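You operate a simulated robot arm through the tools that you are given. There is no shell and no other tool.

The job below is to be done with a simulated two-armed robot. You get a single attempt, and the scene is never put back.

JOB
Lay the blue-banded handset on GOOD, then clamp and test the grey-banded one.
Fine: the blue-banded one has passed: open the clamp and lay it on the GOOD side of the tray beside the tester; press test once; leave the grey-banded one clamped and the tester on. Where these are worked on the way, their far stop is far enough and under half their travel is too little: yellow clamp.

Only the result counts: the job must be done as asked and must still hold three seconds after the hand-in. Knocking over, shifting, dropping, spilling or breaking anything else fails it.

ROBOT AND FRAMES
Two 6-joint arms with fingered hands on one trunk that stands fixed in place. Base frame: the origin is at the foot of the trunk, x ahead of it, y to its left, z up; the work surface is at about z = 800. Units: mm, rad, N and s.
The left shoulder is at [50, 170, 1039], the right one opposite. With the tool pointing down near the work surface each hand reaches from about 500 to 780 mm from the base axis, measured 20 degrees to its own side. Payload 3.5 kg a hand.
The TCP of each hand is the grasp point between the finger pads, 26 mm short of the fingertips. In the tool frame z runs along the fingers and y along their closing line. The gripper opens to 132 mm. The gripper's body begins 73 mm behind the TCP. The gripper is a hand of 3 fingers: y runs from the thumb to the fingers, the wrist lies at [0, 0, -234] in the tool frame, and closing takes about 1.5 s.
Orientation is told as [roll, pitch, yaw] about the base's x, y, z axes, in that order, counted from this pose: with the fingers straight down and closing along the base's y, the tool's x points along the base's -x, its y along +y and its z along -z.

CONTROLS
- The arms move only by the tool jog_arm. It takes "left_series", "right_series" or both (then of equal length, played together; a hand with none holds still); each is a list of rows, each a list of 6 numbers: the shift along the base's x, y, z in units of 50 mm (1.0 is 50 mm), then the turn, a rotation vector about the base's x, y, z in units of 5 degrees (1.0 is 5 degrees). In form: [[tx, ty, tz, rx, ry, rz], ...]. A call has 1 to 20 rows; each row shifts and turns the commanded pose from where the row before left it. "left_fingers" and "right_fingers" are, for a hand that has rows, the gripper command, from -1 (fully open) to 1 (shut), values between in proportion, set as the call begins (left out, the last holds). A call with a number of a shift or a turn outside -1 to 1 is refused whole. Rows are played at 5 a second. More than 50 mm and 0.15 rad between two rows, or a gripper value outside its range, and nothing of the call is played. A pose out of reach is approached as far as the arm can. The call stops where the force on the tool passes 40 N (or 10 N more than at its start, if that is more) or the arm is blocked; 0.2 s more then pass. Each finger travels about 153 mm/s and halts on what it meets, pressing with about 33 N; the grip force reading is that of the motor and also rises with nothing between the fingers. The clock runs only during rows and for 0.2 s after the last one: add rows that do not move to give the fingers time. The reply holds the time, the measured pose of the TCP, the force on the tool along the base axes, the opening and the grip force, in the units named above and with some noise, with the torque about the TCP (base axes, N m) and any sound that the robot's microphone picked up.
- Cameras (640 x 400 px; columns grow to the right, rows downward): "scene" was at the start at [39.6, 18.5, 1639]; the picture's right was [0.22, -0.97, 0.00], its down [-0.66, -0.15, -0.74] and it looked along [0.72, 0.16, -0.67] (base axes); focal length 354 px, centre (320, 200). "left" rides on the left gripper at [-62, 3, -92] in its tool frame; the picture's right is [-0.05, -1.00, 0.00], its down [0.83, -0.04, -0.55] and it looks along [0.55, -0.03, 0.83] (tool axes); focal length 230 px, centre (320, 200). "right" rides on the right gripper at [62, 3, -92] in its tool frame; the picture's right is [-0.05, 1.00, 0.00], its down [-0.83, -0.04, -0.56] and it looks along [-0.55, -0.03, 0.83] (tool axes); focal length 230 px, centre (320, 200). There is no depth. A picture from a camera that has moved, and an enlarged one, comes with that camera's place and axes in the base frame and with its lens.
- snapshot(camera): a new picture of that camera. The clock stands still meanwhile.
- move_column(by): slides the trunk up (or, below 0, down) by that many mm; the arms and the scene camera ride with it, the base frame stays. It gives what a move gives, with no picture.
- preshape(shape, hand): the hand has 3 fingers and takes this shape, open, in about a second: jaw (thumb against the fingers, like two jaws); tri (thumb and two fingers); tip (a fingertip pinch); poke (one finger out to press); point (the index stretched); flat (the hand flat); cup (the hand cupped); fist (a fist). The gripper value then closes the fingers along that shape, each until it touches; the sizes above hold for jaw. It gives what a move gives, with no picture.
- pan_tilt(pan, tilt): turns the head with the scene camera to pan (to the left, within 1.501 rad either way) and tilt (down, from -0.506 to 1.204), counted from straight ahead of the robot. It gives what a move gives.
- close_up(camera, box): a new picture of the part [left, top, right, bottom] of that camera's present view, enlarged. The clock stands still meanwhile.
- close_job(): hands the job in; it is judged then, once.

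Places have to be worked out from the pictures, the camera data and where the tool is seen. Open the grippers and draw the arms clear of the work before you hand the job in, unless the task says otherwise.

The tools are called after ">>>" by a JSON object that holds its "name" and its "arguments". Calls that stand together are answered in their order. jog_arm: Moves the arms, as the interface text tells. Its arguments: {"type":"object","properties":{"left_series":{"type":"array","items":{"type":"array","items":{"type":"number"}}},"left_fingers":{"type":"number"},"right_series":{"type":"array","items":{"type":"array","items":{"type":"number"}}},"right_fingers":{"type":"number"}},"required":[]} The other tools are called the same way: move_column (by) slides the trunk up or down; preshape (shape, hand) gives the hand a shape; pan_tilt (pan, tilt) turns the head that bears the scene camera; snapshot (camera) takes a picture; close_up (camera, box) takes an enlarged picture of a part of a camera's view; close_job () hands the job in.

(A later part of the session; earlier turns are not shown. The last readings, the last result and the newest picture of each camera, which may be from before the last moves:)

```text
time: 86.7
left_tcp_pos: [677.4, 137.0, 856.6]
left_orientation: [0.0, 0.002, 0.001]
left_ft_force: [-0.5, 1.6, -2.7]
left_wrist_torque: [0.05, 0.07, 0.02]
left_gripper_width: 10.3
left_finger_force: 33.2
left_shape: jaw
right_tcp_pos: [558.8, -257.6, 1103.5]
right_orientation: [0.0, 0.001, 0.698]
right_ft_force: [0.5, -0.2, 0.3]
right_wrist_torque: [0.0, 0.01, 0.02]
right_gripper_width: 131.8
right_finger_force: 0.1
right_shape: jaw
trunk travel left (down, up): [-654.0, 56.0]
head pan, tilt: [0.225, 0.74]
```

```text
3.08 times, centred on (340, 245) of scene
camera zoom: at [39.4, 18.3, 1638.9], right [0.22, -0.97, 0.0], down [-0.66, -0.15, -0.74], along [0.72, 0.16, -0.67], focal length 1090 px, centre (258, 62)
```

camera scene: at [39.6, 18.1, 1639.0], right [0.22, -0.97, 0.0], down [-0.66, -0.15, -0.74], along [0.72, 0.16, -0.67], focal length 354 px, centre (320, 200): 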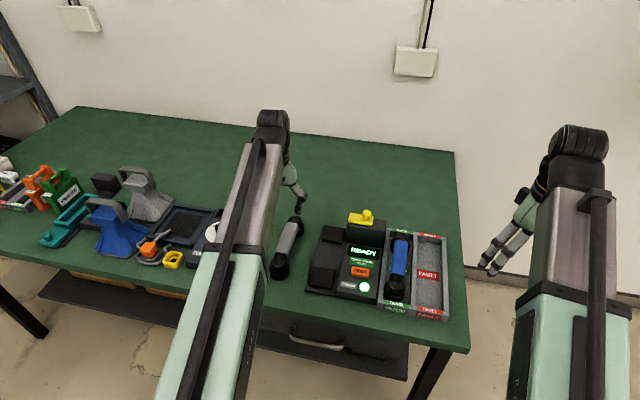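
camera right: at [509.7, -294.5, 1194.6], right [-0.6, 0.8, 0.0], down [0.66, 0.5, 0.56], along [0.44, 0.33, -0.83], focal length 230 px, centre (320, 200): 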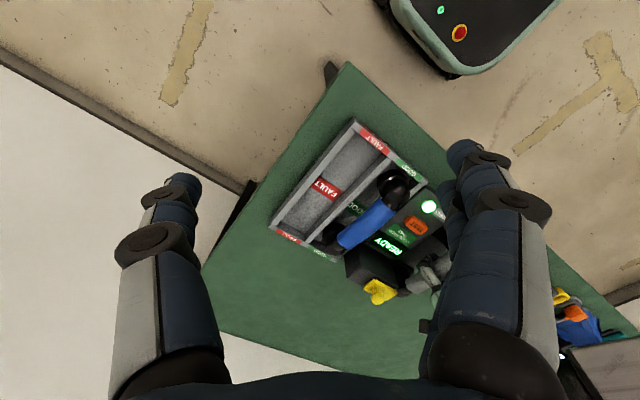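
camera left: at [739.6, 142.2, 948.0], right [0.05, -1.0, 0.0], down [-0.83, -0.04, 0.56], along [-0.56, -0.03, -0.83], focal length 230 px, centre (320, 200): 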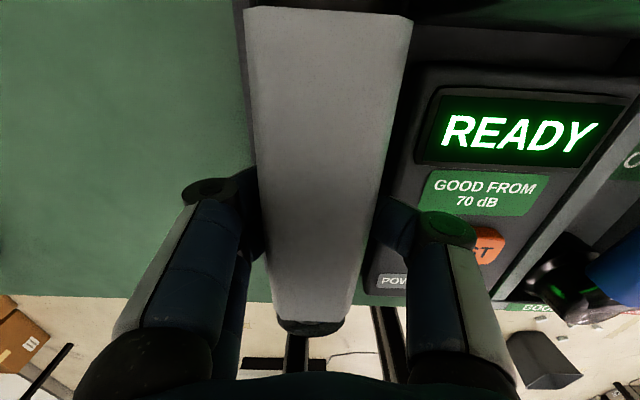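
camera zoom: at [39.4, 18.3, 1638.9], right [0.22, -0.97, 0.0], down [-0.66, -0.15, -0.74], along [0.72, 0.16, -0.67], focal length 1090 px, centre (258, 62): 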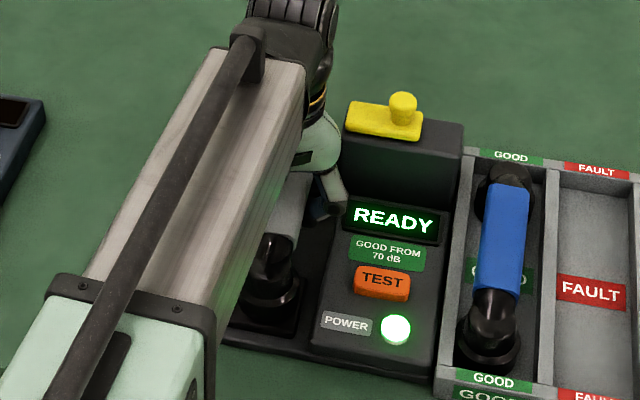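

I bring the right hand back to the side-view pose to see the far earpiece and seat.

>>> {"name": "jog_arm", "arguments": {"right_series": [[0.16, 0.31, 0, 0, 0, 1], [0.16, 0.31, 0, 0, 0, 1], [0.16, 0.31, 0, 0, 0, 1], [0.16, 0.31, 0, 0, 0, 1], [0.16, 0.31, 0, 0, 0, 1], [0.16, 0.31, 0, 0, 0, 1], [0.16, 0.31, 0, 0, 0, 1], [0.16, 0.31, 0, 0, 0, 1], [0.16, 0.31, 0, 0, 0, 1], [0.16, 0.31, 0, 0, 0, 1], [0, 0, -0.3, 1, 0, 0], [0, 0, -0.3, 1, 0, 0], [0, 0, -0.3, 1, 0, 0], [0, 0, -0.3, 1, 0, 0], [0, 0, 0, 0, 0, 0]]}}

>>> {"name": "snapshot", "arguments": {"camera": "right"}}

```text
time: 89.9
left_tcp_pos: [678.2, 138.8, 857.1]
left_orientation: [0.001, 0.001, 0.0]
left_ft_force: [-0.3, -0.3, -1.5]
left_wrist_torque: [0.0, 0.04, -0.01]
left_gripper_width: 6.6
left_finger_force: 33.3
left_shape: jaw
right_tcp_pos: [635.0, -54.0, 1052.6]
right_orientation: [0.003, -0.348, 1.559]
right_ft_force: [0.8, 0.1, 0.5]
right_wrist_torque: [0.02, 0.03, -0.02]
right_gripper_width: 131.8
right_finger_force: 0.0
right_shape: jaw
right hand out of reach, approached as far as the arm can: row 10, 11, 12, 13, 14
trunk travel left (down, up): [-654.0, 56.0]
head pan, tilt: [0.225, 0.74]
```

```text
taken
camera right: at [629.5, -142.2, 1118.4], right [-1.0, 0.06, 0.02], down [0.05, 0.59, 0.8], along [0.04, 0.8, -0.59], focal length 230 px, centre (320, 200)
```

right: 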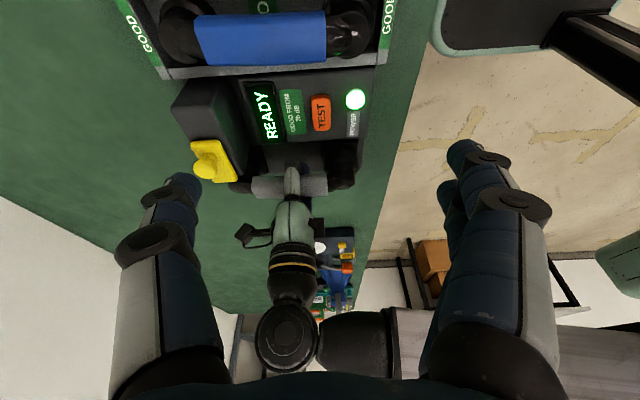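

The grip is creeping (6.6 mm now). I zoom in at once to see the handset's state.

>>> {"name": "close_up", "arguments": {"camera": "right", "box": [220, 130, 370, 230]}}

>>> {"name": "close_up", "arguments": {"camera": "scene", "box": [296, 220, 376, 300]}}

>>> {"name": "snapshot", "arguments": {"camera": "left"}}

```text
4.00 times, centred on (295, 180) of right
camera zoom: at [629.5, -142.2, 1118.4], right [-1.0, 0.06, 0.02], down [0.05, 0.59, 0.8], along [0.04, 0.8, -0.59], focal length 920 px, centre (420, 280)
```

zoom: 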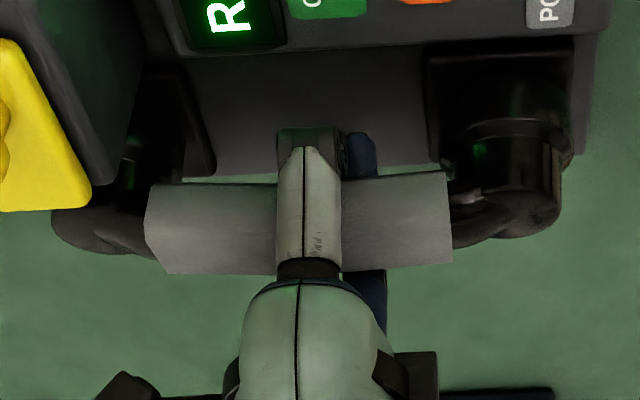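

```text
5.00 times, centred on (336, 260) of scene
camera zoom: at [39.8, 18.5, 1639.0], right [0.22, -0.97, 0.0], down [-0.66, -0.15, -0.74], along [0.72, 0.16, -0.68], focal length 1772 px, centre (240, -100)
```

zoom: 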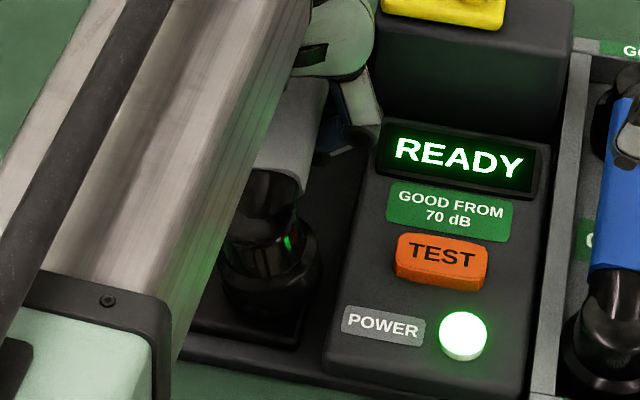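

```text
taken
camera left: at [740.4, 142.4, 949.2], right [0.05, -1.0, 0.0], down [-0.83, -0.04, 0.56], along [-0.55, -0.03, -0.83], focal length 230 px, centre (320, 200)
```

left: 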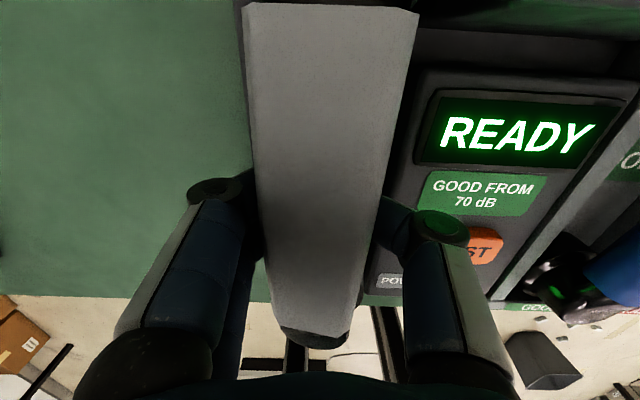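

It is upright and right at its seat. I open the fingers in small steps now so it settles, before it creeps further.

>>> {"name": "jog_arm", "arguments": {"left_series": [[0, 0, 0, 0, 0, 0], [0, 0, 0, 0, 0, 0]], "left_fingers": 0.75}}

>>> {"name": "jog_arm", "arguments": {"left_series": [[0, 0, 0, 0, 0, 0], [0, 0, 0, 0, 0, 0]], "left_fingers": 0.55}}

>>> {"name": "close_up", "arguments": {"camera": "right", "box": [220, 130, 370, 230]}}

>>> {"name": "snapshot", "arguments": {"camera": "left"}}

```text
time: 90.5
left_tcp_pos: [679.1, 137.4, 856.2]
left_orientation: [0.002, 0.0, 0.0]
left_ft_force: [-0.5, -0.9, 0.0]
left_wrist_torque: [0.01, 0.01, -0.02]
left_gripper_width: 16.3
left_finger_force: 0.0
left_shape: jaw
right_tcp_pos: [633.9, -52.9, 1053.6]
right_orientation: [0.002, -0.346, 1.559]
right_ft_force: [-0.1, -0.9, -0.1]
right_wrist_torque: [-0.02, 0.01, 0.01]
right_gripper_width: 132.0
right_finger_force: 0.1
right_shape: jaw
trunk travel left (down, up): [-654.0, 56.0]
head pan, tilt: [0.225, 0.74]
```

```text
time: 91.1
left_tcp_pos: [678.9, 137.9, 858.0]
left_orientation: [0.0, -0.001, 0.001]
left_ft_force: [0.2, 0.6, -0.1]
left_wrist_torque: [0.01, 0.0, 0.02]
left_gripper_width: 29.0
left_finger_force: 0.0
left_shape: jaw
right_tcp_pos: [632.5, -53.3, 1053.6]
right_orientation: [0.002, -0.346, 1.558]
right_ft_force: [0.7, 0.5, 0.3]
right_wrist_torque: [-0.01, 0.02, 0.01]
right_gripper_width: 131.8
right_finger_force: 0.0
right_shape: jaw
trunk travel left (down, up): [-654.0, 56.0]
head pan, tilt: [0.225, 0.74]
```

```text
4.00 times, centred on (295, 180) of right
camera zoom: at [629.4, -142.2, 1118.8], right [-1.0, 0.06, 0.02], down [0.05, 0.59, 0.8], along [0.04, 0.8, -0.59], focal length 920 px, centre (420, 280)
```

zoom: 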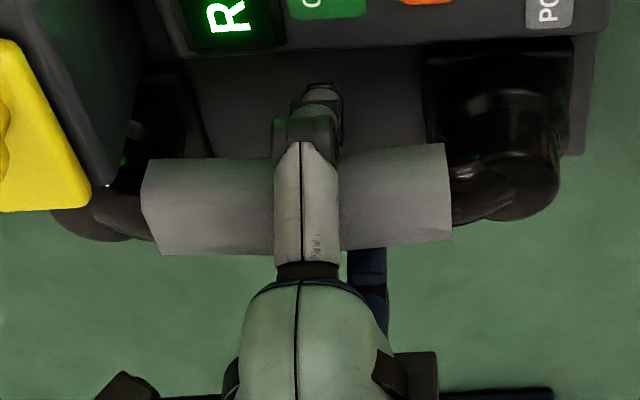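

```text
taken
camera left: at [740.3, 142.3, 949.4], right [0.05, -1.0, 0.0], down [-0.83, -0.04, 0.55], along [-0.55, -0.03, -0.83], focal length 230 px, centre (320, 200)
```

left: 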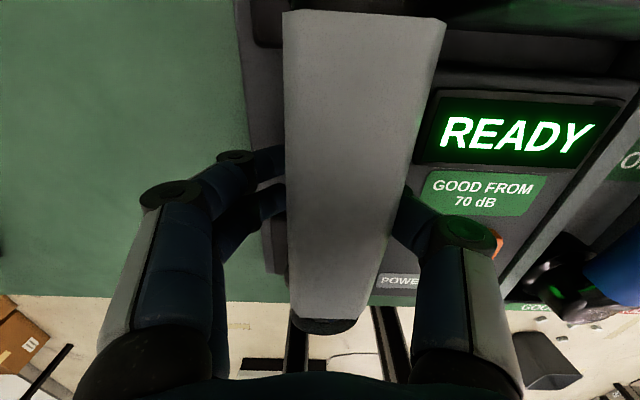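

The handle moved toward -y while settling. I check the discs on the pads in the scene view.

>>> {"name": "close_up", "arguments": {"camera": "scene", "box": [296, 240, 392, 300]}}

>>> {"name": "close_up", "arguments": {"camera": "right", "box": [300, 120, 380, 190]}}

>>> {"name": "close_up", "arguments": {"camera": "right", "box": [220, 130, 300, 200]}}

```text
6.67 times, centred on (344, 270) of scene
camera zoom: at [39.7, 18.4, 1639.0], right [0.22, -0.97, 0.0], down [-0.66, -0.15, -0.74], along [0.72, 0.16, -0.67], focal length 2363 px, centre (160, -267)
```

zoom: 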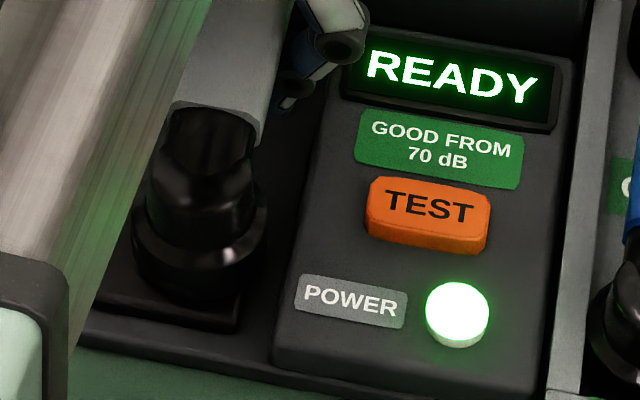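

```text
5.71 times, centred on (340, 155) of right
camera zoom: at [629.4, -142.2, 1118.8], right [-1.0, 0.06, 0.02], down [0.05, 0.59, 0.8], along [0.04, 0.8, -0.59], focal length 1315 px, centre (206, 457)
```

zoom: 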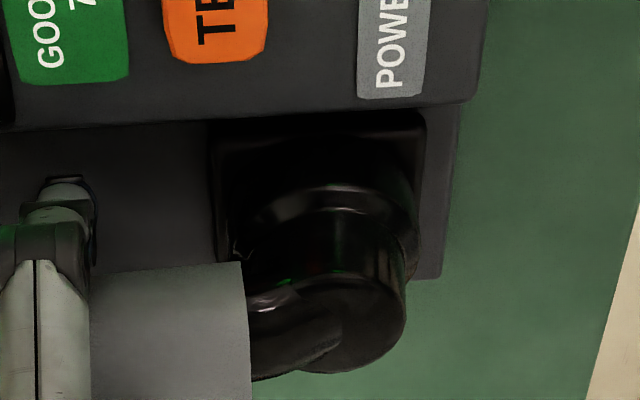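

```text
5.71 times, centred on (260, 165) of right
camera zoom: at [629.4, -142.2, 1118.8], right [-1.0, 0.06, 0.02], down [0.05, 0.59, 0.8], along [0.04, 0.8, -0.59], focal length 1315 px, centre (663, 400)
```

zoom: 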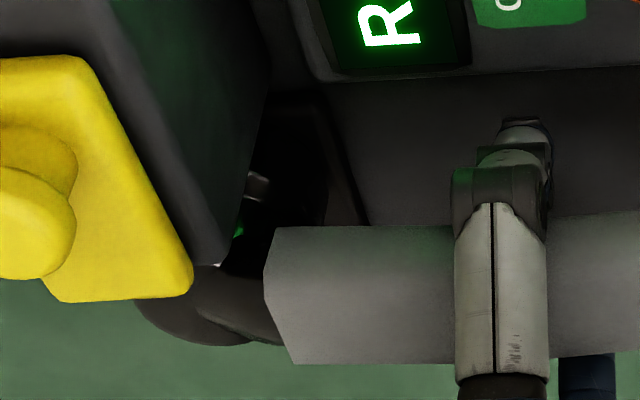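

The discs sit flat but about 9 mm too far to -y (the handset rolled in the grip when I pressed). I open, rise to the proper grip height (TCP 865), recentre on the handle and regrip.

>>> {"name": "jog_arm", "arguments": {"left_series": [[0, 0, 0, 0, 0, 0], [0, 0, 0, 0, 0, 0], [0, 0, 0, 0, 0, 0]], "left_fingers": 0.3}}

>>> {"name": "jog_arm", "arguments": {"left_series": [[0, -0.07, 0.0, 0, 0, 0], [0, -0.07, 0.08, 0, 0, 0], [0, 0, 0.08, 0, 0, 0], [0, 0, 0, 0, 0, 0]], "left_fingers": 0.1}}

>>> {"name": "snapshot", "arguments": {"camera": "left"}}

>>> {"name": "close_up", "arguments": {"camera": "scene", "box": [296, 240, 392, 300]}}

```text
time: 91.9
left_tcp_pos: [678.8, 137.4, 856.7]
left_orientation: [0.0, 0.001, -0.001]
left_ft_force: [0.6, 0.1, 0.5]
left_wrist_torque: [-0.02, -0.02, -0.01]
left_gripper_width: 45.7
left_finger_force: 0.1
left_shape: jaw
right_tcp_pos: [633.7, -53.1, 1054.0]
right_orientation: [0.003, -0.346, 1.559]
right_ft_force: [-0.5, 0.0, -0.1]
right_wrist_torque: [-0.02, -0.01, -0.01]
right_gripper_width: 132.0
right_finger_force: 0.0
right_shape: jaw
trunk travel left (down, up): [-654.0, 56.0]
head pan, tilt: [0.225, 0.74]
```

```text
time: 92.9
left_tcp_pos: [678.4, 130.8, 864.7]
left_orientation: [0.0, 0.0, -0.001]
left_ft_force: [1.0, 0.2, 0.3]
left_wrist_torque: [-0.03, 0.01, 0.01]
left_gripper_width: 58.8
left_finger_force: 0.1
left_shape: jaw
right_tcp_pos: [633.0, -53.6, 1053.8]
right_orientation: [0.004, -0.346, 1.56]
right_ft_force: [-0.2, -0.2, 0.0]
right_wrist_torque: [-0.04, 0.0, -0.01]
right_gripper_width: 132.0
right_finger_force: 0.1
right_shape: jaw
trunk travel left (down, up): [-654.0, 56.0]
head pan, tilt: [0.225, 0.74]
```

```text
taken
camera left: at [739.5, 135.3, 957.5], right [0.05, -1.0, 0.0], down [-0.83, -0.04, 0.55], along [-0.55, -0.03, -0.83], focal length 230 px, centre (320, 200)
```

left: 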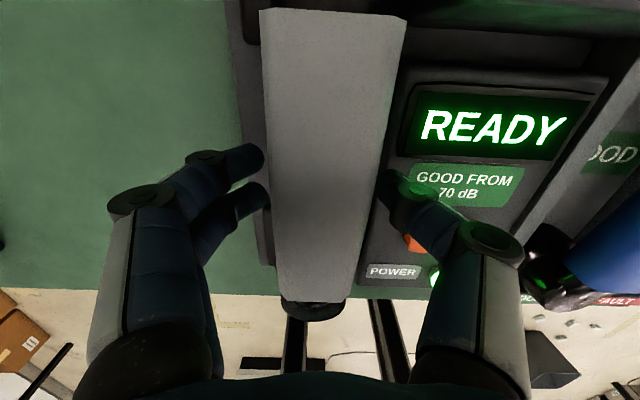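

```text
6.67 times, centred on (344, 270) of scene
camera zoom: at [39.6, 18.4, 1639.0], right [0.22, -0.97, 0.0], down [-0.66, -0.15, -0.74], along [0.72, 0.16, -0.67], focal length 2363 px, centre (160, -267)
```

zoom: 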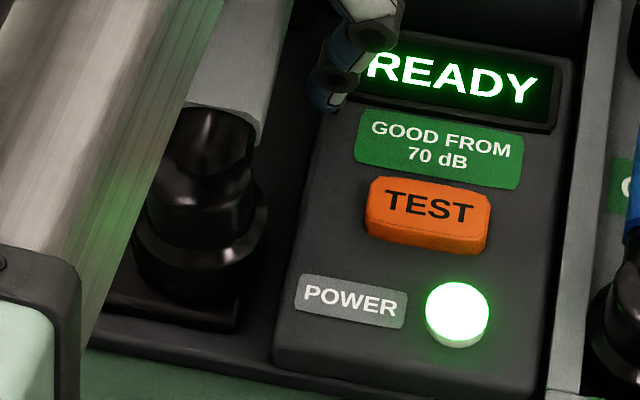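

Centred (handle about y=132.5). I regrip at this height.

>>> {"name": "jog_arm", "arguments": {"left_series": [[0, 0.02, 0, 0, 0, 0], [0, 0, 0, 0, 0, 0], [0, 0, 0, 0, 0, 0], [0, 0, 0, 0, 0, 0], [0, 0, 0, 0, 0, 0], [0, 0, 0, 0, 0, 0]], "left_fingers": 1}}

>>> {"name": "jog_arm", "arguments": {"left_series": [[0, 0, 0.1, 0, 0, 0], [0, 0, 0.1, 0, 0, 0], [0, 0, 0, 0, 0, 0]]}}

>>> {"name": "snapshot", "arguments": {"camera": "left"}}

>>> {"name": "close_up", "arguments": {"camera": "scene", "box": [296, 240, 392, 300]}}

>>> {"name": "close_up", "arguments": {"camera": "right", "box": [220, 130, 370, 230]}}

```text
time: 94.3
left_tcp_pos: [678.1, 131.8, 865.7]
left_orientation: [0.0, 0.0, -0.001]
left_ft_force: [0.0, 0.6, -2.0]
left_wrist_torque: [-0.01, 0.05, 0.05]
left_gripper_width: 11.2
left_finger_force: 32.7
left_shape: jaw
right_tcp_pos: [634.1, -51.8, 1053.7]
right_orientation: [0.004, -0.345, 1.559]
right_ft_force: [-0.5, -0.5, 0.0]
right_wrist_torque: [0.03, -0.01, 0.02]
right_gripper_width: 131.7
right_finger_force: 0.2
right_shape: jaw
trunk travel left (down, up): [-654.0, 56.0]
head pan, tilt: [0.225, 0.74]
```

```text
time: 95.1
left_tcp_pos: [677.6, 132.6, 875.6]
left_orientation: [-0.001, 0.001, -0.001]
left_ft_force: [-0.6, -0.6, -1.9]
left_wrist_torque: [0.02, 0.01, 0.01]
left_gripper_width: 10.8
left_finger_force: 33.9
left_shape: jaw
right_tcp_pos: [633.2, -53.8, 1053.2]
right_orientation: [0.002, -0.346, 1.558]
right_ft_force: [0.5, -0.2, -0.3]
right_wrist_torque: [0.01, -0.01, 0.04]
right_gripper_width: 131.9
right_finger_force: 0.1
right_shape: jaw
trunk travel left (down, up): [-654.0, 56.0]
head pan, tilt: [0.225, 0.74]
```

```text
taken
camera left: at [739.2, 136.6, 967.5], right [0.05, -1.0, 0.0], down [-0.83, -0.04, 0.56], along [-0.55, -0.03, -0.83], focal length 230 px, centre (320, 200)
```

left: 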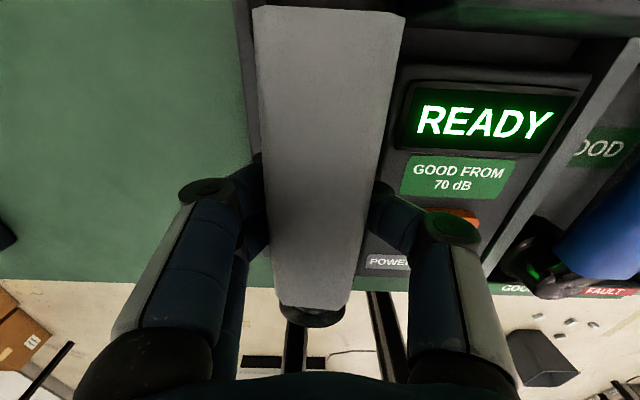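

```text
6.67 times, centred on (344, 270) of scene
camera zoom: at [39.9, 18.5, 1639.0], right [0.22, -0.97, 0.0], down [-0.66, -0.15, -0.74], along [0.72, 0.16, -0.68], focal length 2363 px, centre (160, -267)
```

zoom: 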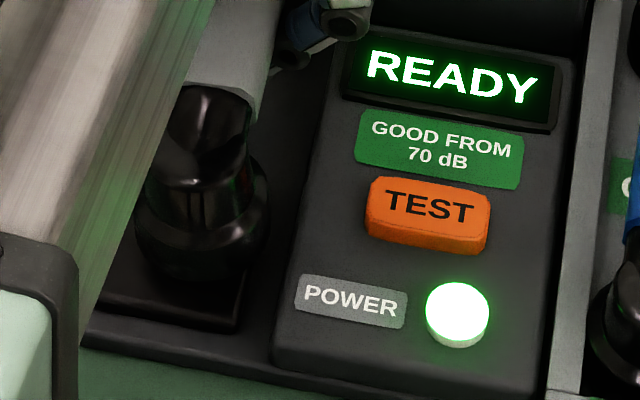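

```text
4.00 times, centred on (295, 180) of right
camera zoom: at [629.5, -142.1, 1118.7], right [-1.0, 0.06, 0.02], down [0.05, 0.59, 0.8], along [0.04, 0.8, -0.59], focal length 920 px, centre (420, 280)
```

zoom: 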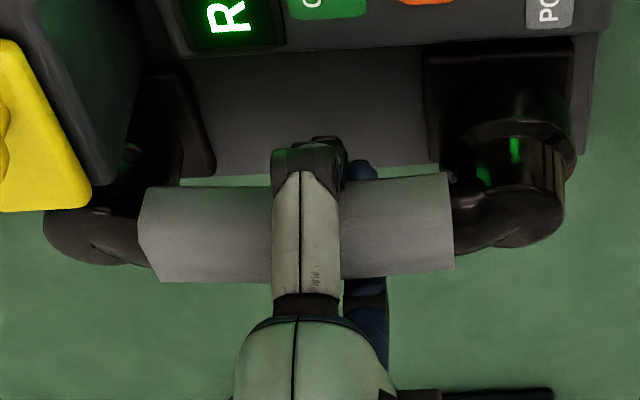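

Held well. Relative to the original seat I need +10 mm in y and +2 mm in x. I shift, lower to just above contact, then go down 1 mm at a time.

>>> {"name": "jog_arm", "arguments": {"left_series": [[0.02, 0.1, 0, 0, 0, 0], [0.02, 0.1, 0, 0, 0, 0], [0, 0, -0.08, 0, 0, 0], [0, 0, -0.06, 0, 0, 0], [0, 0, 0, 0, 0, 0]]}}

>>> {"name": "close_up", "arguments": {"camera": "scene", "box": [296, 240, 392, 300]}}

>>> {"name": "close_up", "arguments": {"camera": "right", "box": [220, 130, 370, 230]}}

```text
time: 96.3
left_tcp_pos: [680.0, 141.8, 868.0]
left_orientation: [0.0, -0.001, -0.001]
left_ft_force: [-0.2, 1.3, -3.0]
left_wrist_torque: [-0.01, -0.03, 0.01]
left_gripper_width: 11.4
left_finger_force: 33.2
left_shape: jaw
right_tcp_pos: [633.5, -53.9, 1053.2]
right_orientation: [0.003, -0.347, 1.56]
right_ft_force: [-0.1, 0.2, 0.1]
right_wrist_torque: [0.0, 0.0, 0.03]
right_gripper_width: 132.0
right_finger_force: 0.2
right_shape: jaw
trunk travel left (down, up): [-654.0, 56.0]
head pan, tilt: [0.225, 0.74]
```

```text
6.67 times, centred on (344, 270) of scene
camera zoom: at [39.9, 18.5, 1639.0], right [0.22, -0.97, 0.0], down [-0.66, -0.15, -0.74], along [0.72, 0.16, -0.68], focal length 2363 px, centre (160, -267)
```

zoom: 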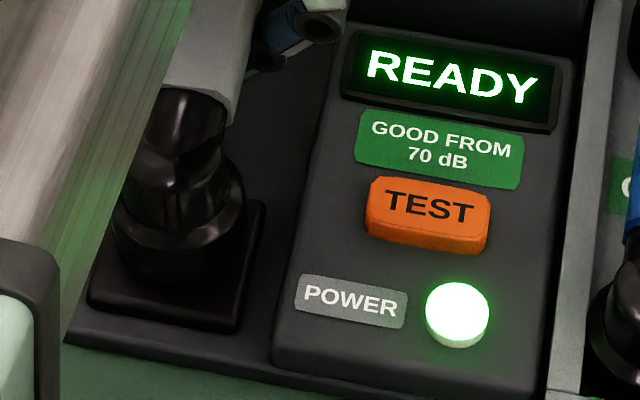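

```text
4.00 times, centred on (295, 180) of right
camera zoom: at [629.5, -142.2, 1118.6], right [-1.0, 0.06, 0.02], down [0.05, 0.59, 0.8], along [0.04, 0.8, -0.59], focal length 920 px, centre (420, 280)
```

zoom: 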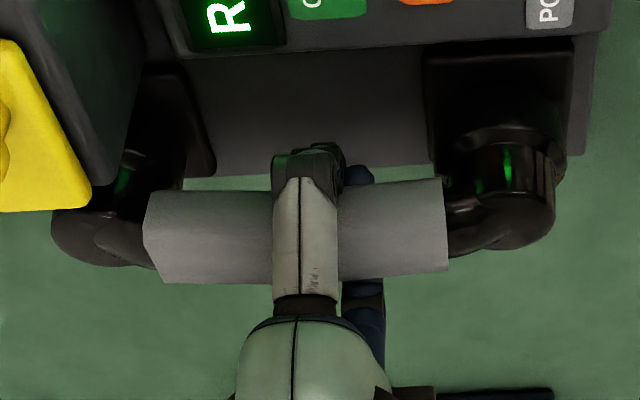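

The near disc now matches the original placement. I go down in small steps to first contact.

>>> {"name": "jog_arm", "arguments": {"left_series": [[0, 0, -0.03, 0, 0, 0], [0, 0, 0, 0, 0, 0]]}}

>>> {"name": "jog_arm", "arguments": {"left_series": [[0, 0, -0.02, 0, 0, 0], [0, 0, 0, 0, 0, 0]]}}

```text
time: 96.9
left_tcp_pos: [679.7, 141.3, 865.9]
left_orientation: [-0.001, 0.002, -0.001]
left_ft_force: [-0.6, 0.0, -3.2]
left_wrist_torque: [-0.01, 0.03, -0.01]
left_gripper_width: 11.1
left_finger_force: 33.2
left_shape: jaw
right_tcp_pos: [633.0, -53.6, 1053.7]
right_orientation: [0.003, -0.346, 1.56]
right_ft_force: [-0.1, -0.9, 0.2]
right_wrist_torque: [0.0, -0.01, 0.0]
right_gripper_width: 131.9
right_finger_force: 0.1
right_shape: jaw
trunk travel left (down, up): [-654.0, 56.0]
head pan, tilt: [0.225, 0.74]
```

```text
time: 97.5
left_tcp_pos: [680.5, 141.6, 865.9]
left_orientation: [-0.001, 0.0, -0.001]
left_ft_force: [-0.3, 0.5, -2.3]
left_wrist_torque: [0.02, 0.0, -0.01]
left_gripper_width: 11.1
left_finger_force: 33.1
left_shape: jaw
right_tcp_pos: [633.5, -53.0, 1052.1]
right_orientation: [0.002, -0.347, 1.558]
right_ft_force: [0.9, 0.2, -0.9]
right_wrist_torque: [0.01, 0.01, 0.02]
right_gripper_width: 132.1
right_finger_force: 0.1
right_shape: jaw
trunk travel left (down, up): [-654.0, 56.0]
head pan, tilt: [0.225, 0.74]
```

>>> {"name": "jog_arm", "arguments": {"left_series": [[0, 0, -0.02, 0, 0, 0], [0, 0, 0, 0, 0, 0]]}}

>>> {"name": "jog_arm", "arguments": {"left_series": [[0, 0, -0.02, 0, 0, 0], [0, 0, 0, 0, 0, 0]]}}

```text
time: 98.1
left_tcp_pos: [680.0, 143.3, 864.3]
left_orientation: [-0.002, -0.001, 0.001]
left_ft_force: [-0.5, 0.0, -2.1]
left_wrist_torque: [-0.02, 0.02, -0.01]
left_gripper_width: 11.2
left_finger_force: 32.9
left_shape: jaw
right_tcp_pos: [633.7, -53.0, 1053.2]
right_orientation: [0.003, -0.347, 1.559]
right_ft_force: [0.0, -0.9, -0.2]
right_wrist_torque: [-0.02, 0.01, -0.03]
right_gripper_width: 132.1
right_finger_force: 0.2
right_shape: jaw
trunk travel left (down, up): [-654.0, 56.0]
head pan, tilt: [0.225, 0.74]
```

```text
time: 98.7
left_tcp_pos: [679.2, 142.4, 864.7]
left_orientation: [-0.001, 0.0, 0.001]
left_ft_force: [0.7, 0.4, -1.4]
left_wrist_torque: [0.0, -0.01, 0.01]
left_gripper_width: 11.2
left_finger_force: 32.6
left_shape: jaw
right_tcp_pos: [633.5, -53.0, 1052.6]
right_orientation: [0.004, -0.345, 1.558]
right_ft_force: [0.0, 0.4, -0.4]
right_wrist_torque: [0.03, -0.03, -0.01]
right_gripper_width: 132.0
right_finger_force: 0.1
right_shape: jaw
trunk travel left (down, up): [-654.0, 56.0]
head pan, tilt: [0.225, 0.74]
```

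The weight begins to come off; the handset is within a millimetre of its seat. I release in small steps.

>>> {"name": "jog_arm", "arguments": {"left_series": [[0, 0, 0, 0, 0, 0], [0, 0, 0, 0, 0, 0]], "left_fingers": 0.7}}

>>> {"name": "jog_arm", "arguments": {"left_series": [[0, 0, 0, 0, 0, 0], [0, 0, 0, 0, 0, 0]], "left_fingers": 0.5}}

>>> {"name": "jog_arm", "arguments": {"left_series": [[0, 0, 0, 0, 0, 0], [0, 0, 0, 0, 0, 0]], "left_fingers": 0.3}}

>>> {"name": "close_up", "arguments": {"camera": "scene", "box": [296, 240, 392, 300]}}

>>> {"name": "close_up", "arguments": {"camera": "right", "box": [220, 130, 370, 230]}}

>>> {"name": "snapshot", "arguments": {"camera": "left"}}

```text
time: 99.3
left_tcp_pos: [680.1, 141.9, 864.2]
left_orientation: [0.002, 0.001, -0.002]
left_ft_force: [-0.3, -0.2, 0.6]
left_wrist_torque: [-0.02, 0.02, -0.02]
left_gripper_width: 19.5
left_finger_force: 0.0
left_shape: jaw
right_tcp_pos: [633.3, -52.8, 1053.4]
right_orientation: [0.004, -0.345, 1.56]
right_ft_force: [-0.5, 0.1, -0.6]
right_wrist_torque: [0.0, 0.0, 0.02]
right_gripper_width: 132.1
right_finger_force: 0.1
right_shape: jaw
trunk travel left (down, up): [-654.0, 56.0]
head pan, tilt: [0.225, 0.74]
```

```text
time: 99.9
left_tcp_pos: [680.1, 141.9, 864.0]
left_orientation: [0.001, -0.001, 0.0]
left_ft_force: [-0.1, 0.1, -0.4]
left_wrist_torque: [0.01, -0.03, -0.01]
left_gripper_width: 32.4
left_finger_force: 0.0
left_shape: jaw
right_tcp_pos: [633.3, -53.4, 1053.2]
right_orientation: [0.005, -0.344, 1.559]
right_ft_force: [0.0, -0.8, 0.2]
right_wrist_torque: [0.02, 0.03, 0.01]
right_gripper_width: 131.7
right_finger_force: 0.0
right_shape: jaw
trunk travel left (down, up): [-654.0, 56.0]
head pan, tilt: [0.225, 0.74]
```

```text
time: 100.5
left_tcp_pos: [679.6, 141.8, 865.3]
left_orientation: [0.0, 0.0, 0.0]
left_ft_force: [0.3, 0.8, -0.5]
left_wrist_torque: [-0.01, -0.02, 0.01]
left_gripper_width: 45.6
left_finger_force: 0.1
left_shape: jaw
right_tcp_pos: [633.7, -53.1, 1054.0]
right_orientation: [0.003, -0.345, 1.559]
right_ft_force: [0.1, 0.6, -0.3]
right_wrist_torque: [-0.04, 0.0, 0.02]
right_gripper_width: 131.9
right_finger_force: 0.0
right_shape: jaw
trunk travel left (down, up): [-654.0, 56.0]
head pan, tilt: [0.225, 0.74]
```

```text
6.67 times, centred on (344, 270) of scene
camera zoom: at [39.6, 18.4, 1639.0], right [0.22, -0.97, 0.0], down [-0.66, -0.15, -0.74], along [0.72, 0.16, -0.67], focal length 2363 px, centre (160, -267)
```

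zoom: 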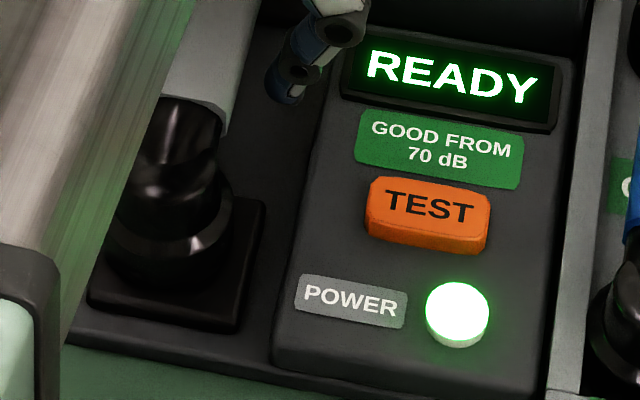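

```text
4.00 times, centred on (295, 180) of right
camera zoom: at [629.4, -142.2, 1118.8], right [-1.0, 0.06, 0.02], down [0.05, 0.59, 0.8], along [0.04, 0.8, -0.59], focal length 920 px, centre (420, 280)
```

zoom: 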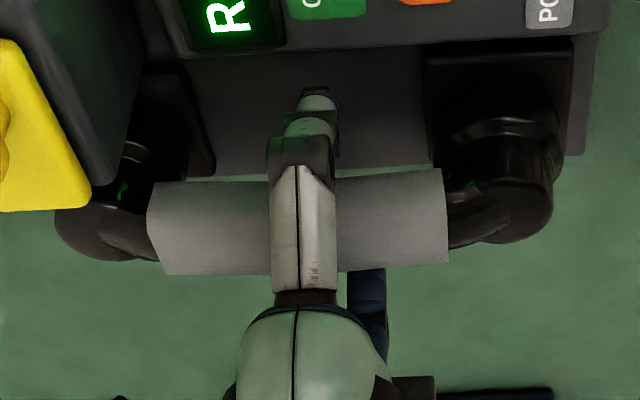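

```text
taken
camera left: at [741.3, 146.7, 956.5], right [0.05, -1.0, 0.0], down [-0.83, -0.04, 0.55], along [-0.55, -0.03, -0.83], focal length 230 px, centre (320, 200)
```

left: 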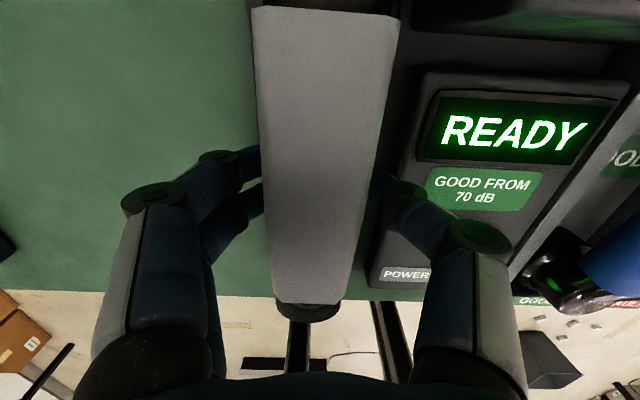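

It settled about 5 mm too far to +y. I raise 8 mm so that the fingertips bear on the handle's side, and nudge it gently toward -y.

>>> {"name": "jog_arm", "arguments": {"left_series": [[0, 0, 0.16, 0, 0, 0], [0.1, 0, 0, 0, 0, 0], [0, -0.06, 0, 0, 0, 0], [0, -0.06, 0, 0, 0, 0], [0, 0, 0, 0, 0, 0]]}}

>>> {"name": "close_up", "arguments": {"camera": "scene", "box": [296, 240, 392, 300]}}

>>> {"name": "snapshot", "arguments": {"camera": "left"}}

```text
time: 101.7
left_tcp_pos: [683.6, 136.0, 873.9]
left_orientation: [0.0, 0.001, 0.002]
left_ft_force: [0.2, -0.2, 0.4]
left_wrist_torque: [-0.02, 0.01, -0.02]
left_gripper_width: 45.8
left_finger_force: 0.1
left_shape: jaw
right_tcp_pos: [633.8, -52.7, 1052.3]
right_orientation: [0.001, -0.346, 1.558]
right_ft_force: [-0.8, -0.4, -1.4]
right_wrist_torque: [0.02, 0.02, -0.01]
right_gripper_width: 132.0
right_finger_force: 0.1
right_shape: jaw
trunk travel left (down, up): [-654.0, 56.0]
head pan, tilt: [0.225, 0.74]
```

```text
6.67 times, centred on (344, 270) of scene
camera zoom: at [39.6, 18.4, 1639.0], right [0.22, -0.97, 0.0], down [-0.66, -0.15, -0.74], along [0.72, 0.16, -0.67], focal length 2363 px, centre (160, -267)
```

zoom: 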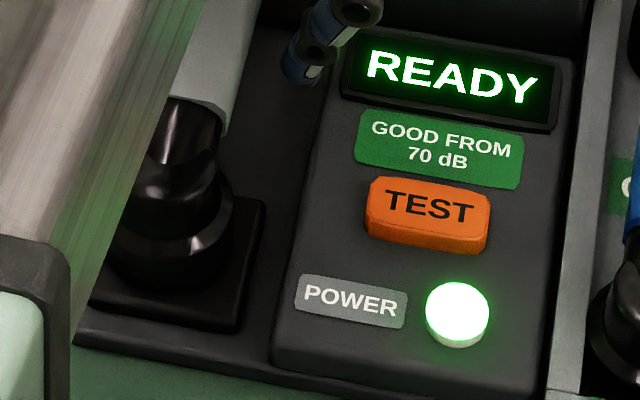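

```text
taken
camera left: at [746.3, 140.7, 964.8], right [0.05, -1.0, 0.0], down [-0.83, -0.04, 0.55], along [-0.55, -0.03, -0.83], focal length 230 px, centre (320, 200)
```

left: 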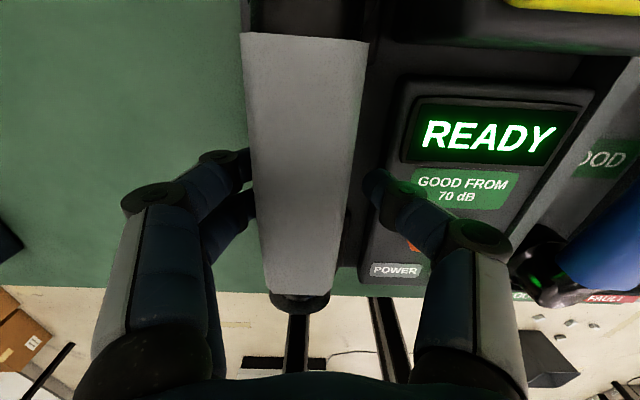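

The tips slipped under the handle without moving it. I back off, raise to TCP 884 so the tips bear on the side face, and push again.

>>> {"name": "jog_arm", "arguments": {"left_series": [[0, 0.2, 0, 0, 0, 0], [0, 0, 0.2, 0, 0, 0], [0, -0.1, 0, 0, 0, 0], [0, -0.08, 0, 0, 0, 0], [0, -0.06, 0, 0, 0, 0], [0, 0, 0, 0, 0, 0]], "left_fingers": 0.25}}

>>> {"name": "close_up", "arguments": {"camera": "scene", "box": [296, 240, 392, 300]}}

>>> {"name": "snapshot", "arguments": {"camera": "left"}}

```text
time: 103.1
left_tcp_pos: [685.8, 133.5, 882.3]
left_orientation: [-0.002, -0.001, 0.001]
left_ft_force: [0.0, 0.7, -0.2]
left_wrist_torque: [0.0, 0.0, -0.03]
left_gripper_width: 49.8
left_finger_force: 0.1
left_shape: jaw
right_tcp_pos: [633.1, -52.4, 1053.0]
right_orientation: [0.004, -0.345, 1.557]
right_ft_force: [0.3, -0.3, -0.1]
right_wrist_torque: [0.01, -0.01, -0.02]
right_gripper_width: 131.9
right_finger_force: 0.0
right_shape: jaw
trunk travel left (down, up): [-654.0, 56.0]
head pan, tilt: [0.225, 0.74]
```

```text
6.67 times, centred on (344, 270) of scene
camera zoom: at [39.6, 18.6, 1639.0], right [0.22, -0.97, 0.0], down [-0.66, -0.15, -0.74], along [0.72, 0.16, -0.67], focal length 2363 px, centre (160, -267)
```

zoom: 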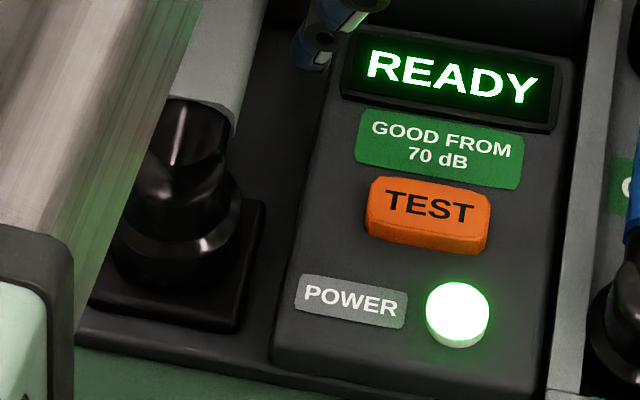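

```text
taken
camera left: at [746.7, 138.7, 974.2], right [0.05, -1.0, 0.0], down [-0.83, -0.04, 0.55], along [-0.55, -0.03, -0.83], focal length 230 px, centre (320, 200)
```

left: 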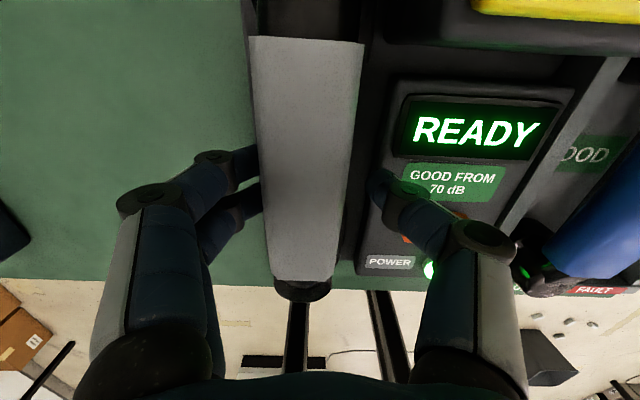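

It moved about 4 mm; now only about 2 mm off the original line. I push 2 mm more.

>>> {"name": "jog_arm", "arguments": {"left_series": [[0, -0.05, 0, 0, 0, 0], [0, 0, 0, 0, 0, 0]]}}

>>> {"name": "jog_arm", "arguments": {"left_series": [[0, 0.2, 0, 0, 0, 0], [0, 0, 0.3, 0, 0, 0], [0, 0, 0.6, 0, 0, 0], [0, 0, 0.8, 0, 0, 0], [0, 0, 0.8, 0, 0, 0], [0, 0, 0, 0, 0, 0]], "left_fingers": 0.1}}

>>> {"name": "snapshot", "arguments": {"camera": "left"}}

>>> {"name": "close_up", "arguments": {"camera": "left", "box": [220, 0, 440, 220]}}

>>> {"name": "close_up", "arguments": {"camera": "right", "box": [220, 130, 370, 230]}}

```text
time: 103.7
left_tcp_pos: [685.9, 130.7, 883.3]
left_orientation: [0.0, 0.001, 0.0]
left_ft_force: [-0.1, 1.1, -0.5]
left_wrist_torque: [0.03, -0.03, -0.03]
left_gripper_width: 49.7
left_finger_force: 0.2
left_shape: jaw
right_tcp_pos: [633.8, -53.2, 1052.4]
right_orientation: [0.003, -0.346, 1.558]
right_ft_force: [-0.5, -0.6, 0.1]
right_wrist_torque: [0.0, -0.03, 0.01]
right_gripper_width: 132.0
right_finger_force: 0.0
right_shape: jaw
trunk travel left (down, up): [-654.0, 56.0]
head pan, tilt: [0.225, 0.74]
```

```text
time: 105.1
left_tcp_pos: [684.6, 139.2, 1010.5]
left_orientation: [0.002, 0.0, -0.001]
left_ft_force: [0.7, 0.0, 0.6]
left_wrist_torque: [0.03, 0.01, 0.03]
left_gripper_width: 58.7
left_finger_force: 0.2
left_shape: jaw
right_tcp_pos: [633.8, -52.9, 1053.4]
right_orientation: [0.003, -0.344, 1.559]
right_ft_force: [-0.7, 0.0, 0.6]
right_wrist_torque: [0.01, -0.01, -0.01]
right_gripper_width: 132.1
right_finger_force: 0.0
right_shape: jaw
trunk travel left (down, up): [-654.0, 56.0]
head pan, tilt: [0.225, 0.74]
```

```text
taken
camera left: at [745.6, 144.3, 1101.6], right [0.05, -1.0, 0.0], down [-0.83, -0.04, 0.56], along [-0.55, -0.03, -0.83], focal length 230 px, centre (320, 200)
```

left: 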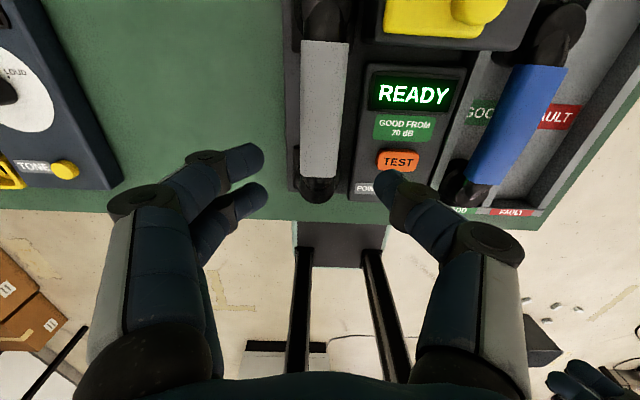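

```text
1.82 times, centred on (330, 110) of left
camera zoom: at [745.6, 144.3, 1101.6], right [0.05, -1.0, 0.0], down [-0.83, -0.04, 0.56], along [-0.55, -0.03, -0.83], focal length 418 px, centre (302, 364)
```

zoom: 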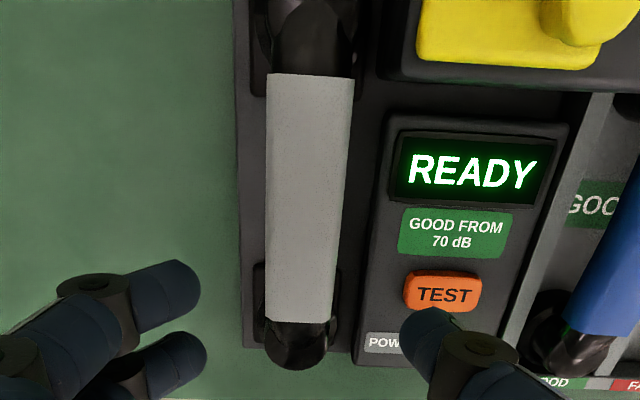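

```text
4.00 times, centred on (295, 180) of right
camera zoom: at [629.5, -142.2, 1118.7], right [-1.0, 0.06, 0.02], down [0.05, 0.59, 0.8], along [0.04, 0.8, -0.59], focal length 920 px, centre (420, 280)
```

zoom: 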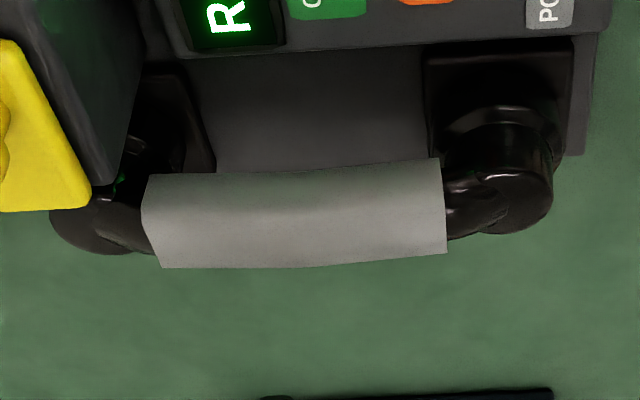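

The grey handset sits flat with its centre at about (688.6, 140), within 3 mm of the original seat. Now I move the right hand back to the pose from which it watched the clamp.

>>> {"name": "jog_arm", "arguments": {"right_series": [[0, -0.1, 0.3, -1, 0, 0], [0, -0.1, 0.3, -1, 0, 0], [0, -0.1, 0.3, -1, 0, 0], [0, -0.1, 0.3, -1, 0, 0], [-0.13, -0.14, 0, 0, 0, -1], [-0.13, -0.14, 0, 0, 0, -1], [-0.13, -0.14, 0, 0, 0, -1], [-0.13, -0.14, 0, 0, 0, -1], [-0.13, -0.14, 0, 0, 0, -1], [-0.13, -0.14, 0, 0, 0, -1], [-0.13, -0.14, 0, 0, 0, -1], [-0.13, -0.14, 0, 0, 0, -1], [-0.13, -0.14, 0, 0, 0, -1], [-0.13, -0.14, 0, 0, 0, -1], [0, 0, 0, 0, 0, 0]]}}

>>> {"name": "close_up", "arguments": {"camera": "right", "box": [320, 200, 480, 320]}}

>>> {"name": "close_up", "arguments": {"camera": "scene", "box": [296, 190, 396, 300]}}

```text
time: 108.3
left_tcp_pos: [683.9, 140.3, 1009.9]
left_orientation: [-0.001, 0.001, 0.0]
left_ft_force: [-0.2, 0.1, -1.1]
left_wrist_torque: [-0.03, 0.0, 0.01]
left_gripper_width: 58.9
left_finger_force: 0.2
left_shape: jaw
right_tcp_pos: [569.7, -141.0, 1113.4]
right_orientation: [0.0, 0.002, 0.699]
right_ft_force: [-0.3, -0.6, -0.2]
right_wrist_torque: [-0.02, 0.04, 0.02]
right_gripper_width: 132.1
right_finger_force: 0.0
right_shape: jaw
trunk travel left (down, up): [-654.0, 56.0]
head pan, tilt: [0.225, 0.74]
```

```text
3.33 times, centred on (400, 260) of right
camera zoom: at [518.9, -178.7, 1205.9], right [-0.6, 0.8, 0.0], down [0.66, 0.5, 0.56], along [0.44, 0.33, -0.83], focal length 767 px, centre (53, 0)
```

zoom: 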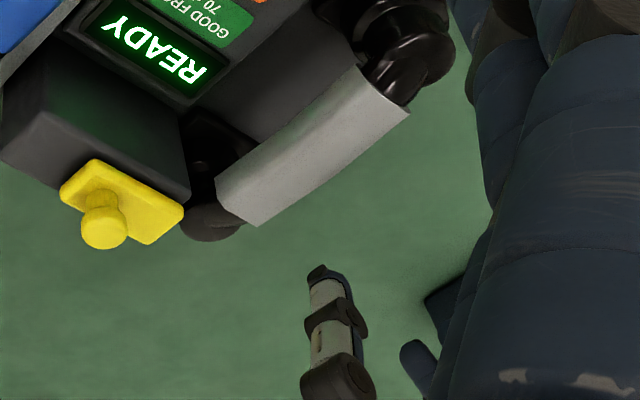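

```text
3.64 times, centred on (346, 245) of scene
camera zoom: at [39.7, 18.5, 1639.0], right [0.22, -0.97, 0.0], down [-0.66, -0.15, -0.74], along [0.72, 0.16, -0.67], focal length 1289 px, centre (226, 36)
```

zoom: 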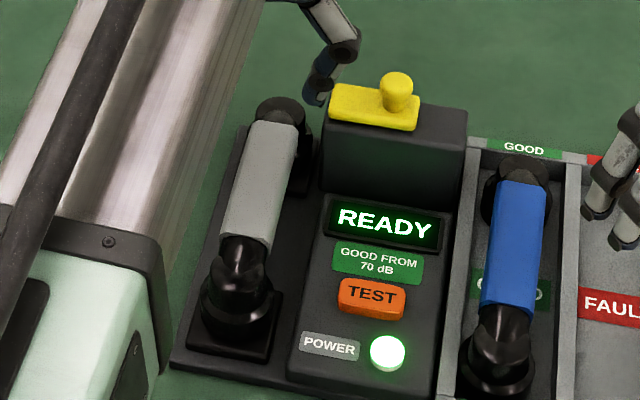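

Both handsets sit flat. I swing the left hand (60 mm opening, tilt 25°) above the knob at (774, 48.6), with the thumb line aimed at the knob, and move the right hand a little further away.

>>> {"name": "jog_arm", "arguments": {"left_series": [[0.27, -0.306, 0, 0, -0.84, 0], [0.27, -0.306, 0, 0, -0.84, 0], [0.27, -0.306, 0, 0, -0.84, 0], [0.27, -0.306, 0, 0, -0.84, 0], [0.27, -0.306, 0, 0, -0.84, 0], [0.27, -0.306, 0, 0, -0.84, 0], [0, 0, 0, 0, 0, 0]], "right_series": [[0, -0.15, 0, 0, 0, 0], [0, -0.15, 0, 0, 0, 0], [0, -0.15, 0, 0, 0, 0], [0, -0.15, 0, 0, 0, 0], [0, -0.15, 0, 0, 0, 0], [0, -0.15, 0, 0, 0, 0], [0, 0, 0, 0, 0, 0]], "left_fingers": 0.1}}

>>> {"name": "snapshot", "arguments": {"camera": "left"}}

>>> {"name": "close_up", "arguments": {"camera": "left", "box": [200, 120, 440, 270]}}

```text
time: 109.9
left_tcp_pos: [767.2, 50.1, 1008.4]
left_orientation: [-0.001, -0.442, 0.0]
left_ft_force: [0.4, 0.6, 0.2]
left_wrist_torque: [-0.01, -0.01, -0.01]
left_gripper_width: 58.6
left_finger_force: 0.0
left_shape: jaw
right_tcp_pos: [568.1, -188.2, 1113.5]
right_orientation: [0.0, -0.001, 0.697]
right_ft_force: [0.3, -0.3, -0.1]
right_wrist_torque: [0.01, -0.01, 0.0]
right_gripper_width: 132.0
right_finger_force: 0.1
right_shape: jaw
trunk travel left (down, up): [-654.0, 56.0]
head pan, tilt: [0.225, 0.74]
```

```text
taken
camera left: at [783.8, 54.4, 1116.7], right [0.05, -1.0, 0.02], down [-0.99, -0.04, 0.15], along [-0.15, -0.03, -0.99], focal length 230 px, centre (320, 200)
```

left: 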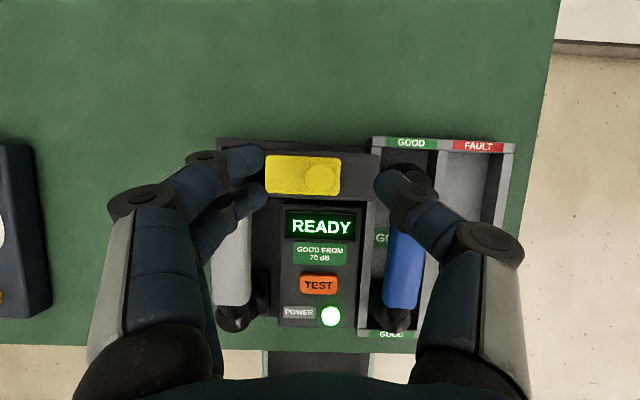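

```text
2.67 times, centred on (320, 195) of left
camera zoom: at [783.8, 54.4, 1116.7], right [0.05, -1.0, 0.02], down [-0.99, -0.04, 0.15], along [-0.15, -0.03, -0.99], focal length 614 px, centre (320, 213)
```

zoom: 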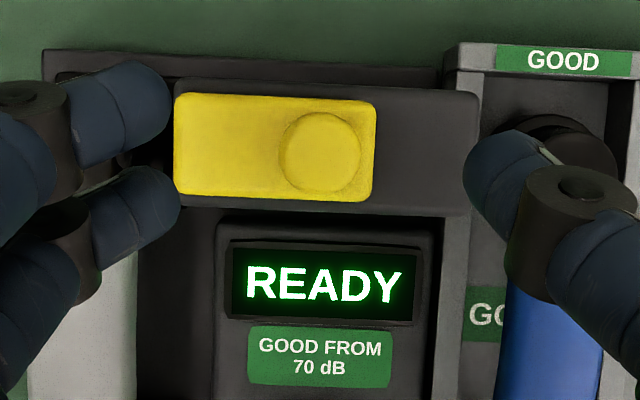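

The knob is at (774, 50) and the fingers straddle it. I lower to TCP z≈942.

>>> {"name": "jog_arm", "arguments": {"left_series": [[-0.05, 0, -0.4, 0, 0, 0], [0, 0, -0.4, 0, 0, 0], [0, 0, -0.3, 0, 0, 0], [0, 0, -0.19, 0, 0, 0], [0, 0, 0, 0, 0, 0]]}}

>>> {"name": "snapshot", "arguments": {"camera": "left"}}

>>> {"name": "close_up", "arguments": {"camera": "right", "box": [320, 200, 480, 320]}}

```text
time: 111.1
left_tcp_pos: [763.8, 51.0, 942.5]
left_orientation: [0.001, -0.44, -0.001]
left_ft_force: [0.0, 0.0, -0.8]
left_wrist_torque: [0.0, 0.01, 0.02]
left_gripper_width: 58.9
left_finger_force: 0.1
left_shape: jaw
right_tcp_pos: [567.6, -188.0, 1113.7]
right_orientation: [0.0, -0.001, 0.699]
right_ft_force: [0.6, -0.4, 0.7]
right_wrist_torque: [-0.01, 0.02, 0.03]
right_gripper_width: 131.7
right_finger_force: 0.0
right_shape: jaw
trunk travel left (down, up): [-654.0, 56.0]
head pan, tilt: [0.225, 0.74]
```

```text
taken
camera left: at [779.9, 55.0, 1052.4], right [0.05, -1.0, 0.02], down [-0.99, -0.04, 0.15], along [-0.15, -0.03, -0.99], focal length 230 px, centre (320, 200)
```

left: 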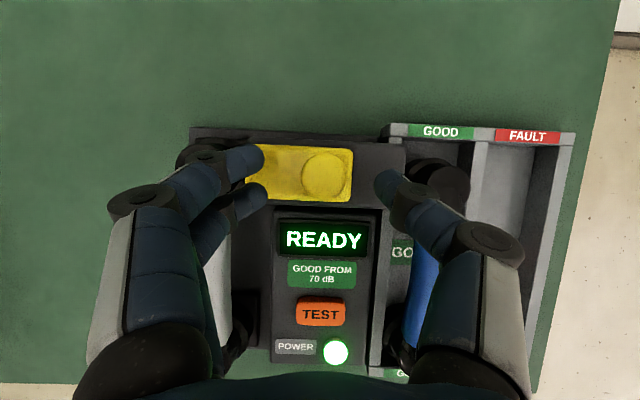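

```text
3.33 times, centred on (400, 260) of right
camera zoom: at [519.0, -224.7, 1205.6], right [-0.6, 0.8, 0.0], down [0.66, 0.5, 0.56], along [0.44, 0.33, -0.83], focal length 767 px, centre (53, 0)
```

zoom: 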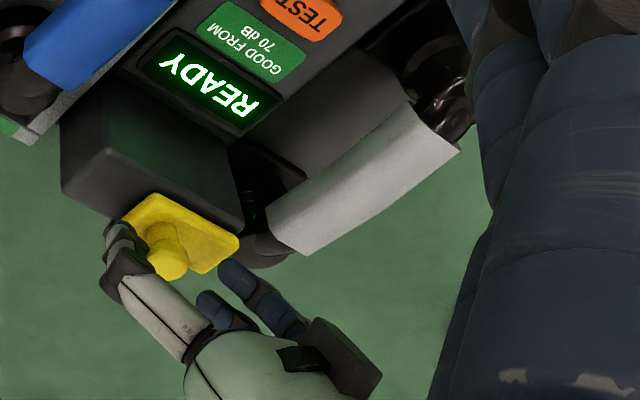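

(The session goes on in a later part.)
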